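You operate a simulated robot arm through the tools that you are given. There is no shell and no other tool. Be economical: measure what you need, move in short steps, check, and stop when the job is done.

Carry out the task below with a simulated robot arm. There is one attempt and no reset: what you move stays moved.

TASK
Take the bowl with the black grip and put it on the yellow card.
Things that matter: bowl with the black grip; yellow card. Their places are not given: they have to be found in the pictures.

It is judged by the outcome, as a careful person would: the job done as asked, and still so three seconds after it is handed in. It fails if anything else is knocked over, pushed out of place, dropped, spilled or broken.

THE ROBOT
A 6-joint arm with a two-finger parallel gripper, fixed in place. Base frame: the origin is at the foot of the arm, x ahead of it, y to its left, z up; the work surface is at about z = 0. Lengths are in mm, angles in degrees, forces in N, time in s.
With the tool pointing down near the work surface it reaches from about 160 to 420 mm from the base axis. Its first joint turns from -66.0 to 66.0 degrees. Payload 1.57 kg.
Tool frame: the origin (TCP) lies between the finger pads and is the grasp point; the fingertips stand 30 mm ahead of it; z points along the fingers, y is the line along which they close. The gripper opens to 80 mm. The fingers are 17 mm wide and 12 mm thick; the gripper's body (40 by 82 mm) begins 80 mm behind the TCP.
Orientation is that of the tool frame in the base frame, as a unit quaternion [x, y, z, w]. With the fingers straight down and closing along the base's y, the tool's x points along the base's -x, its y along +y and its z along -z.

THE INTERFACE
- The arm moves only by the tool step_arm. Its argument "steps" is a list that holds one entry, the list of rows, each a list of 7 numbers: the turn, a rotation vector about the tool's x, y, z in units of 5 degrees (1.0 is 5 degrees), then the shift along the tool's x, y, z in units of 40 mm (1.0 is 40 mm), then the gripper command, from -1 (shut) to 1 (fully open), values between in proportion. In form: [[[wx, wy, wz, tx, ty, tz, jaw], ...]]. A call has 1 to 12 rows; each row shifts and turns the commanded pose from where the row before left it, along the tool's axes as they then stand. A call with a number of a shift or a turn outside -1 to 1 is refused whole. A row lasts 0.2 s, in which the tool goes at most 50 mm and 8.6 degrees; a call with a longer step from one row to the next is refused whole, and so is a gripper value outside its range. A pose out of reach is approached as far as the arm can. The call stops where the force on the tool passes 40 N (or 10 N more than at its start, if that is more) or the arm is blocked; 0.2 s more then pass. The fingers move at their own pace (about 153 mm/s each) and stop on an object; they squeeze with about 43 N. The grip force told is the motor's: it shows also when the fingers shut on nothing. Time passes only in rows, and 0.2 s behind the last, so rows that do not move let the fingers close. It gives the time, the measured TCP pose, the force on the tool (base axes), the opening and the grip force at its end, in the units of the frame above (readings bear some noise).
- Cameras (640 x 400 px; columns grow to the right, rows downward): "scene" is fixed at [39.4, -318.4, 432.2]; the picture's right is [0.90, -0.44, 0.00], its down [-0.22, -0.45, -0.87] and it looks along [0.38, 0.78, -0.49] (base axes); focal length 343 px, centre (320, 200). "wrist" rides on the gripper at [-32, 0, -78] in the tool frame; the picture's right is [0.00, -1.00, 0.00], its down [0.97, 0.00, -0.24] and it looks along [0.24, 0.00, 0.97] (tool axes); focal length 218 px, centre (320, 200).
- capture(camera): a new picture of that camera. No time passes.
- point_at(camera, pixels): for up to 12 pixels [column, row] of the newest picture of that camera ("zoom" is the newest enlarged one), the place [x, y, z] in the base frame of the surface seen there, good to about 3 mm. No time passes.
- enlarge(camera, box): a new picture of the part [left, top, right, bottom] of that camera's present view, enlarged. No time passes.
- finish_job(): hands the job in; it is judged then, once.

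Work in short steps. Measure before you move; look again where a grasp or a placing could have gone wrong, and mend it. You have 60 turns and 16 pictures in all, the two below and enlarged ones among them. Open the gripper and draw the arm clear of the work before you hand the job in, unless the task says otherwise; then end with one line.

The tools are called after "Emit:" by a JSON object that holds its "fn" and its "kwargs". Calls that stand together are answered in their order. step_arm: Moves the arm, as the interface text tells. Its arguments: {"type":"object","properties":{"steps":{"type":"array"}},"required":["steps"]} The other tools are called the same way: capture (camera) takes a picture; point_at (camera, pixels) gives the place of the surface under pixels of a picture; enlarge (camera, box) takes an enlarged picture of a part of a camera's view; finish_job () hands the job in.

At the start:

```text
time: 0.0
ee_pos: [274.9, -52.5, 205.8]
tool_rot: [0.0, 1.0, -0.001, 0.001]
ft_force: [-0.3, -0.3, -0.5]
opening: 80.2
grasp_force: 0.1
```

scene: 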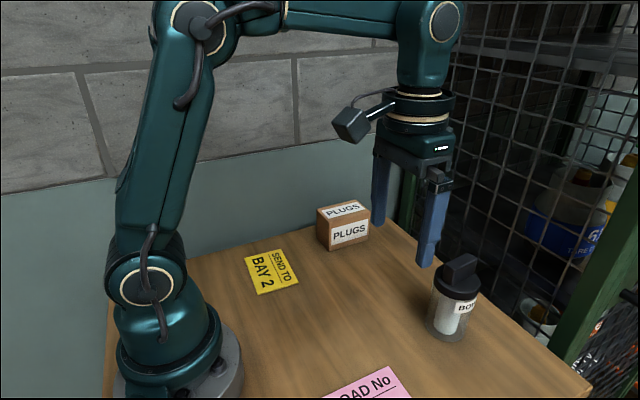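
wrist: 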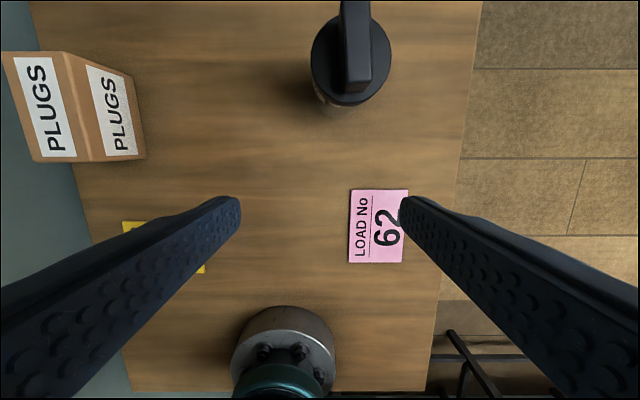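

The jar with the black grip lid is at about scene (455,295) and the yellow card at (271,271). I'll enlarge both to check them and measure.

Emit:
{"fn": "enlarge", "kwargs": {"camera": "scene", "box": [400, 235, 520, 355]}}

Emit:
{"fn": "point_at", "kwargs": {"camera": "scene", "pixels": [[245, 258], [281, 250], [298, 283], [259, 294], [271, 271], [343, 249], [318, 240], [369, 240], [318, 208]]}}

Emit:
{"fn": "point_at", "kwargs": {"camera": "wrist", "pixels": [[357, 10], [357, 50], [357, 85], [325, 60], [385, 60], [350, 97], [344, 50], [371, 50], [315, 90]]}}

```text
3.33 times, centred on (460, 295) of scene
```

zoom: 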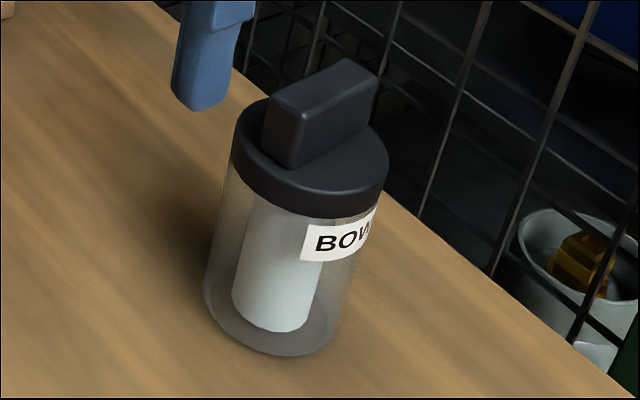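

```text
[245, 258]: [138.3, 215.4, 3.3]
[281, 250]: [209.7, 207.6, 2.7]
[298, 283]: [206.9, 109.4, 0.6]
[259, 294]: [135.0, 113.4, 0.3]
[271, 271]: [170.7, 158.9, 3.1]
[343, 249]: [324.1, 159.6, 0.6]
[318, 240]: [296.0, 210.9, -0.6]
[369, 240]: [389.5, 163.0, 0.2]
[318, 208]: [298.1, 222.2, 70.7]
```

```text
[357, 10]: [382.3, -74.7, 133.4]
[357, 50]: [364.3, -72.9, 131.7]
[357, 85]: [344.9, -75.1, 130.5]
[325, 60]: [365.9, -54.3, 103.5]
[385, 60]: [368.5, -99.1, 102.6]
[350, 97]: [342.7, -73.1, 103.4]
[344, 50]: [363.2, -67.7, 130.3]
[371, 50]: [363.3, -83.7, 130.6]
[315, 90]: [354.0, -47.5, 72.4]
```

The label reads "BOW…", so this is the bowl, with a bar-shaped black grip along base x. It's about 16 mm thick, with its top at z≈131 and the lid at z≈103. Next I measure the ends of the bar.

Emit:
{"fn": "point_at", "kwargs": {"camera": "zoom", "pixels": [[275, 100], [298, 114], [347, 64], [372, 78], [325, 88], [250, 110], [383, 160], [315, 195], [280, 160], [265, 350], [335, 190], [282, 325]]}}

```text
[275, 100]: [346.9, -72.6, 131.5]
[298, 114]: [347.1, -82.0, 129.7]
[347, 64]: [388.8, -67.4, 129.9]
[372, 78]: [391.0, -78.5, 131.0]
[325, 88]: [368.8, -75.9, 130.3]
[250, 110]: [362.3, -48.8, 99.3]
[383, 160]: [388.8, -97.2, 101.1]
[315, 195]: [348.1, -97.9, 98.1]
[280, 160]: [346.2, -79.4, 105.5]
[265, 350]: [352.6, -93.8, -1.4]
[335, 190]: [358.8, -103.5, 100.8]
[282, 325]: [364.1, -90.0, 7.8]
```

The grip's centre is about (368.5, -75.5), and the lid is centred there too. I move above it at the present height and then look.

Emit:
{"fn": "step_arm", "kwargs": {"steps": [[[0, 0, 0, -0.6, -0.145, 0, 1], [0, 0, 0, -0.6, -0.145, 0, 1], [0, 0, 0, -0.6, -0.145, 0, 1], [0, 0, 0, -0.54, -0.14, 0, 1], [0, 0, 0, 0, 0, 0, 1]]]}}

Emit:
{"fn": "capture", "kwargs": {"camera": "wrist"}}

```text
time: 1.2
ee_pos: [358.0, -72.8, 204.6]
tool_rot: [0.0, 1.0, -0.001, 0.001]
ft_force: [0.8, -0.3, 0.0]
opening: 80.0
grasp_force: 0.0
out of reach, approached as far as the arm can: row 4
```

```text
12 pictures are left
```

wrist: 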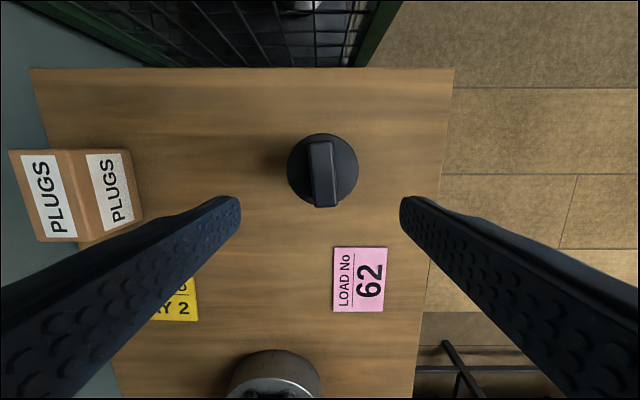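

The arm stopped about 10 mm short because reach is limited at this height, and it will reach further lower down. I measure the bar's heading in this view.

Emit:
{"fn": "point_at", "kwargs": {"camera": "wrist", "pixels": [[312, 146], [329, 146], [317, 195], [335, 195], [320, 146], [326, 200], [323, 170], [291, 170], [355, 170]]}}

Emit:
{"fn": "enlarge", "kwargs": {"camera": "wrist", "box": [270, 120, 370, 220]}}

```text
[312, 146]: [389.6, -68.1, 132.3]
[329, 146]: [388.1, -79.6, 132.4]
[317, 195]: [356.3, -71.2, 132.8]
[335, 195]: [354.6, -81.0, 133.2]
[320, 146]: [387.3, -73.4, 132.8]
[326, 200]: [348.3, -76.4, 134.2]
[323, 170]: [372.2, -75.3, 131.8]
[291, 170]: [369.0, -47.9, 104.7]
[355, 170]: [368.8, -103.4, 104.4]
```

```text
4.00 times, centred on (320, 170) of wrist
```

zoom: 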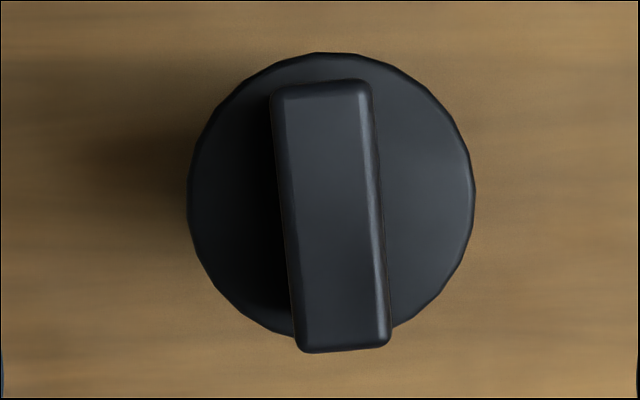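

The bar is yawed about +4° about base z, centred at about (369, -75.4). I turn the tool to match, descend to about z 160 and read the pose.

Emit:
{"fn": "step_arm", "kwargs": {"steps": [[[0, 0, -0.85, 0, 0, 0.5, 1], [0, 0, 0, 0, 0, 0.6, 1], [0, 0, 0, 0, 0, 0, 1]]]}}

```text
time: 2.0
ee_pos: [358.2, -72.1, 160.4]
tool_rot: [-0.037, 0.999, -0.001, 0.002]
ft_force: [0.1, 0.1, -0.8]
opening: 80.1
grasp_force: 0.1
```

I shift to the bar's centre (dx +10.8, dy -3.3) and go down to about z 137, so the tips sit just above the lid.

Emit:
{"fn": "step_arm", "kwargs": {"steps": [[[0, 0, 0, -0.26, -0.1, 0, 1], [0, 0, 0, 0, 0, 0.3, 1], [0, 0, 0, 0, 0, 0.28, 1], [0, 0, 0, 0, 0, 0, 1]]]}}

Emit:
{"fn": "capture", "kwargs": {"camera": "wrist"}}

```text
time: 3.0
ee_pos: [368.8, -74.7, 136.8]
tool_rot: [-0.037, 0.999, -0.001, 0.002]
ft_force: [0.0, -0.2, -1.0]
opening: 80.0
grasp_force: 0.0
```

```text
10 pictures are left
```

wrist: 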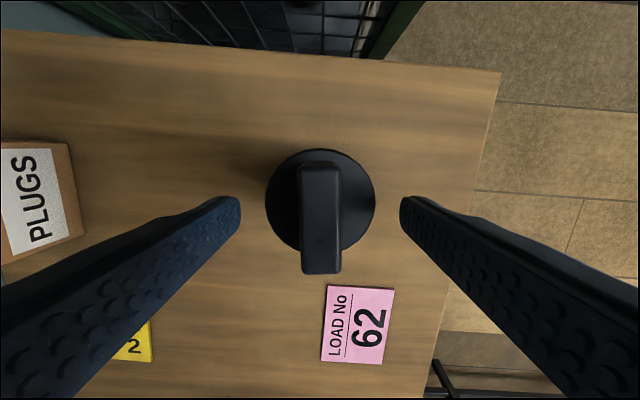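

The bar is square with the fingers and centred at column 320. I close on it.

Emit:
{"fn": "step_arm", "kwargs": {"steps": [[[0, 0, 0, 0, 0, 0, 0], [0, 0, 0, 0, 0, 0, -1], [0, 0, 0, 0, 0, 0, -1], [0, 0, 0, 0, 0, 0, -1]]]}}

```text
time: 4.0
ee_pos: [369.4, -75.3, 137.8]
tool_rot: [-0.036, 0.999, -0.001, 0.001]
ft_force: [-0.8, -0.3, 1.3]
opening: 17.4
grasp_force: 32.4
```

The grip is held at 17.4 mm. I lift slowly by about 20 mm and check whether the whole vessel comes up or only the lid.

Emit:
{"fn": "step_arm", "kwargs": {"steps": [[[0, 0, 0, 0, 0, -0.15, -1], [0, 0, 0, 0, 0, -0.2, -1], [0, 0, 0, 0, 0, -0.2, -1], [0, 0, 0, 0, 0, 0, -1]]]}}

Emit:
{"fn": "enlarge", "kwargs": {"camera": "scene", "box": [380, 215, 520, 355]}}

```text
time: 5.0
ee_pos: [368.8, -75.2, 159.2]
tool_rot: [-0.036, 0.999, 0.0, 0.001]
ft_force: [0.4, -0.1, -3.3]
opening: 17.3
grasp_force: 32.9
```

```text
2.86 times, centred on (450, 285) of scene
```

zoom: 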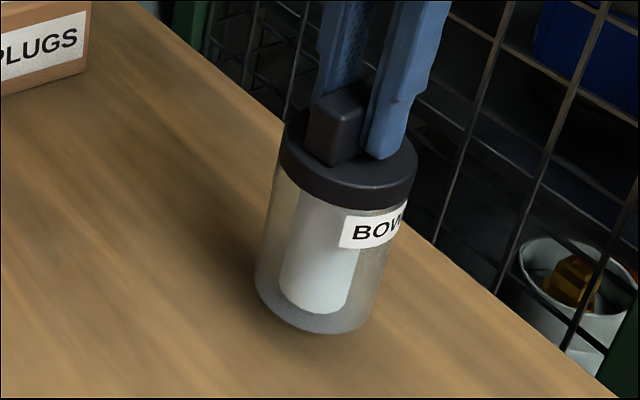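

The whole vessel is up, at about 3 N. I raise it a little more and carry it halfway toward the card centre, about (172, 161).

Emit:
{"fn": "step_arm", "kwargs": {"steps": [[[0, 0, 0, 0, 0, -0.3, -1], [0, 0, 0, 0.15, 0.21, 0, -1], [0, 0, 0, 0.3, 0.42, 0, -1], [0, 0, 0, 0.4, 0.56, 0, -1], [0, 0, 0, 0.4, 0.56, 0, -1], [0, 0, 0, 0.4, 0.56, 0, -1], [0, 0, 0, 0.4, 0.56, 0, -1], [0, 0, 0, 0.2, 0.28, 0, -1], [0, 0, 0, 0, 0, 0, -1]]]}}

```text
time: 7.0
ee_pos: [269.9, 45.2, 172.0]
tool_rot: [-0.037, 0.999, 0.0, 0.001]
ft_force: [0.6, -0.4, -2.9]
opening: 17.3
grasp_force: 32.4
```

It's still firmly held. I carry it the rest of the way: 2.22 along tool x and 3.07 along tool y.

Emit:
{"fn": "step_arm", "kwargs": {"steps": [[[0, 0, 0, 0.2, 0.28, 0, -1], [0, 0, 0, 0.4, 0.55, 0, -1], [0, 0, 0, 0.4, 0.55, 0, -1], [0, 0, 0, 0.4, 0.55, 0, -1], [0, 0, 0, 0.4, 0.55, 0, -1], [0, 0, 0, 0.27, 0.38, 0, -1], [0, 0, 0, 0.15, 0.21, 0, -1], [0, 0, 0, 0, 0, 0, -1]]]}}

Emit:
{"fn": "capture", "kwargs": {"camera": "scene"}}

```text
time: 8.8
ee_pos: [171.2, 160.4, 170.3]
tool_rot: [-0.037, 0.999, 0.0, 0.001]
ft_force: [-0.3, 0.7, -2.4]
opening: 17.7
grasp_force: 32.9
```

```text
8 pictures are left
```

scene: 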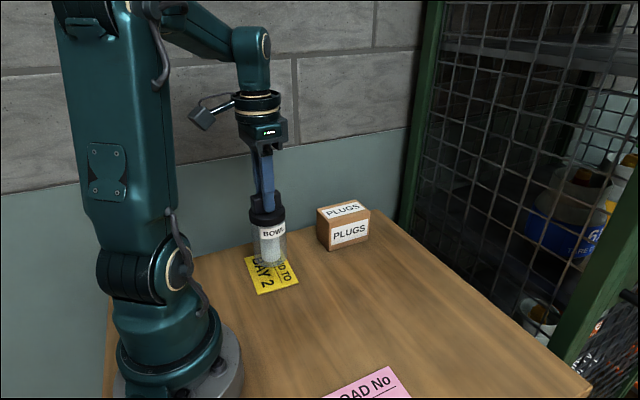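

The bowl is over the card. I lower 30 mm and then go slowly to contact, expected at about TCP z 138.

Emit:
{"fn": "step_arm", "kwargs": {"steps": [[[0, 0, 0, 0, 0, 0.3, -1], [0, 0, 0, 0, 0, 0.3, -1], [0, 0, 0, 0, 0, 0.1, -1], [0, 0, 0, 0, 0, 0.04, -1], [0, 0, 0, 0, 0, 0, -1]]]}}

```text
time: 10.0
ee_pos: [170.9, 159.3, 140.9]
tool_rot: [-0.037, 0.999, 0.0, 0.002]
ft_force: [-0.6, -1.2, 3.1]
opening: 17.5
grasp_force: 32.6
```

The vertical force has flipped from -3 to +3 N, so the bowl is touching the card. I zoom in to check before letting go.

Emit:
{"fn": "enlarge", "kwargs": {"camera": "scene", "box": [210, 190, 330, 310]}}

```text
3.33 times, centred on (270, 250) of scene
```

zoom: 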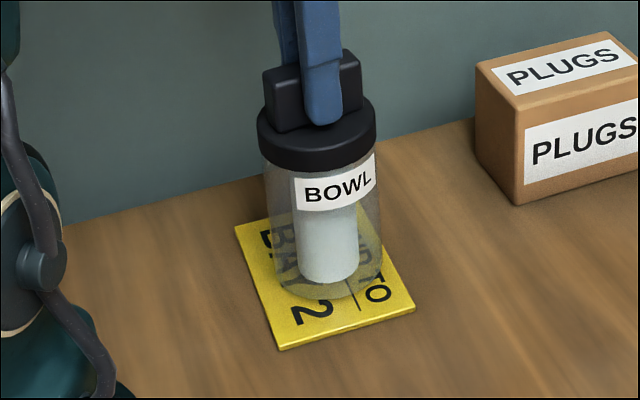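

The bowl stands well inside the card. I open and rise straight up.

Emit:
{"fn": "step_arm", "kwargs": {"steps": [[[0, 0, 0, 0, 0, 0, -0.4], [0, 0, 0, 0, 0, 0, 0.2], [0, 0, 0, 0, 0, 0, 0.2], [0, 0, 0, 0, 0, -0.3, 0.2], [0, 0, 0, 0, 0, -0.6, 0.2], [0, 0, 0, 0, 0, -0.8, 0.2], [0, 0, 0, 0, 0, 0, 0.2]]]}}

Emit:
{"fn": "capture", "kwargs": {"camera": "scene"}}

```text
time: 11.6
ee_pos: [172.2, 160.0, 210.2]
tool_rot: [-0.037, 0.999, -0.001, 0.001]
ft_force: [-0.5, 0.7, 0.2]
opening: 47.9
grasp_force: 0.0
```

```text
6 pictures are left
```

scene: 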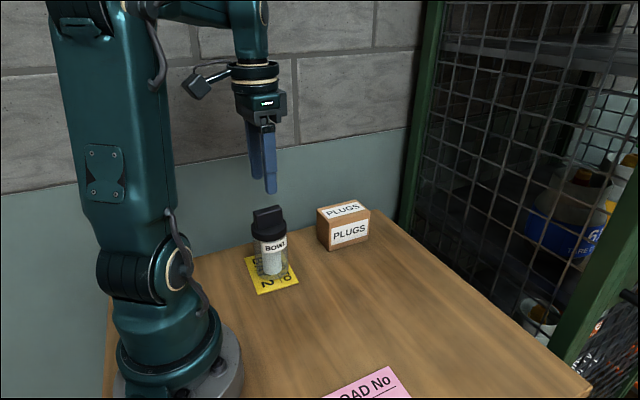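

The bowl stands upright on the card, the gripper is open and clear at z 210, and nothing else has moved. I hand the job in.

Emit:
{"fn": "finish_job", "kwargs": {}}

```text
The job is handed in.
```

The bowl with the black grip is standing upright on the yellow card, the gripper is open and clear above it, and nothing else on the table was moved.
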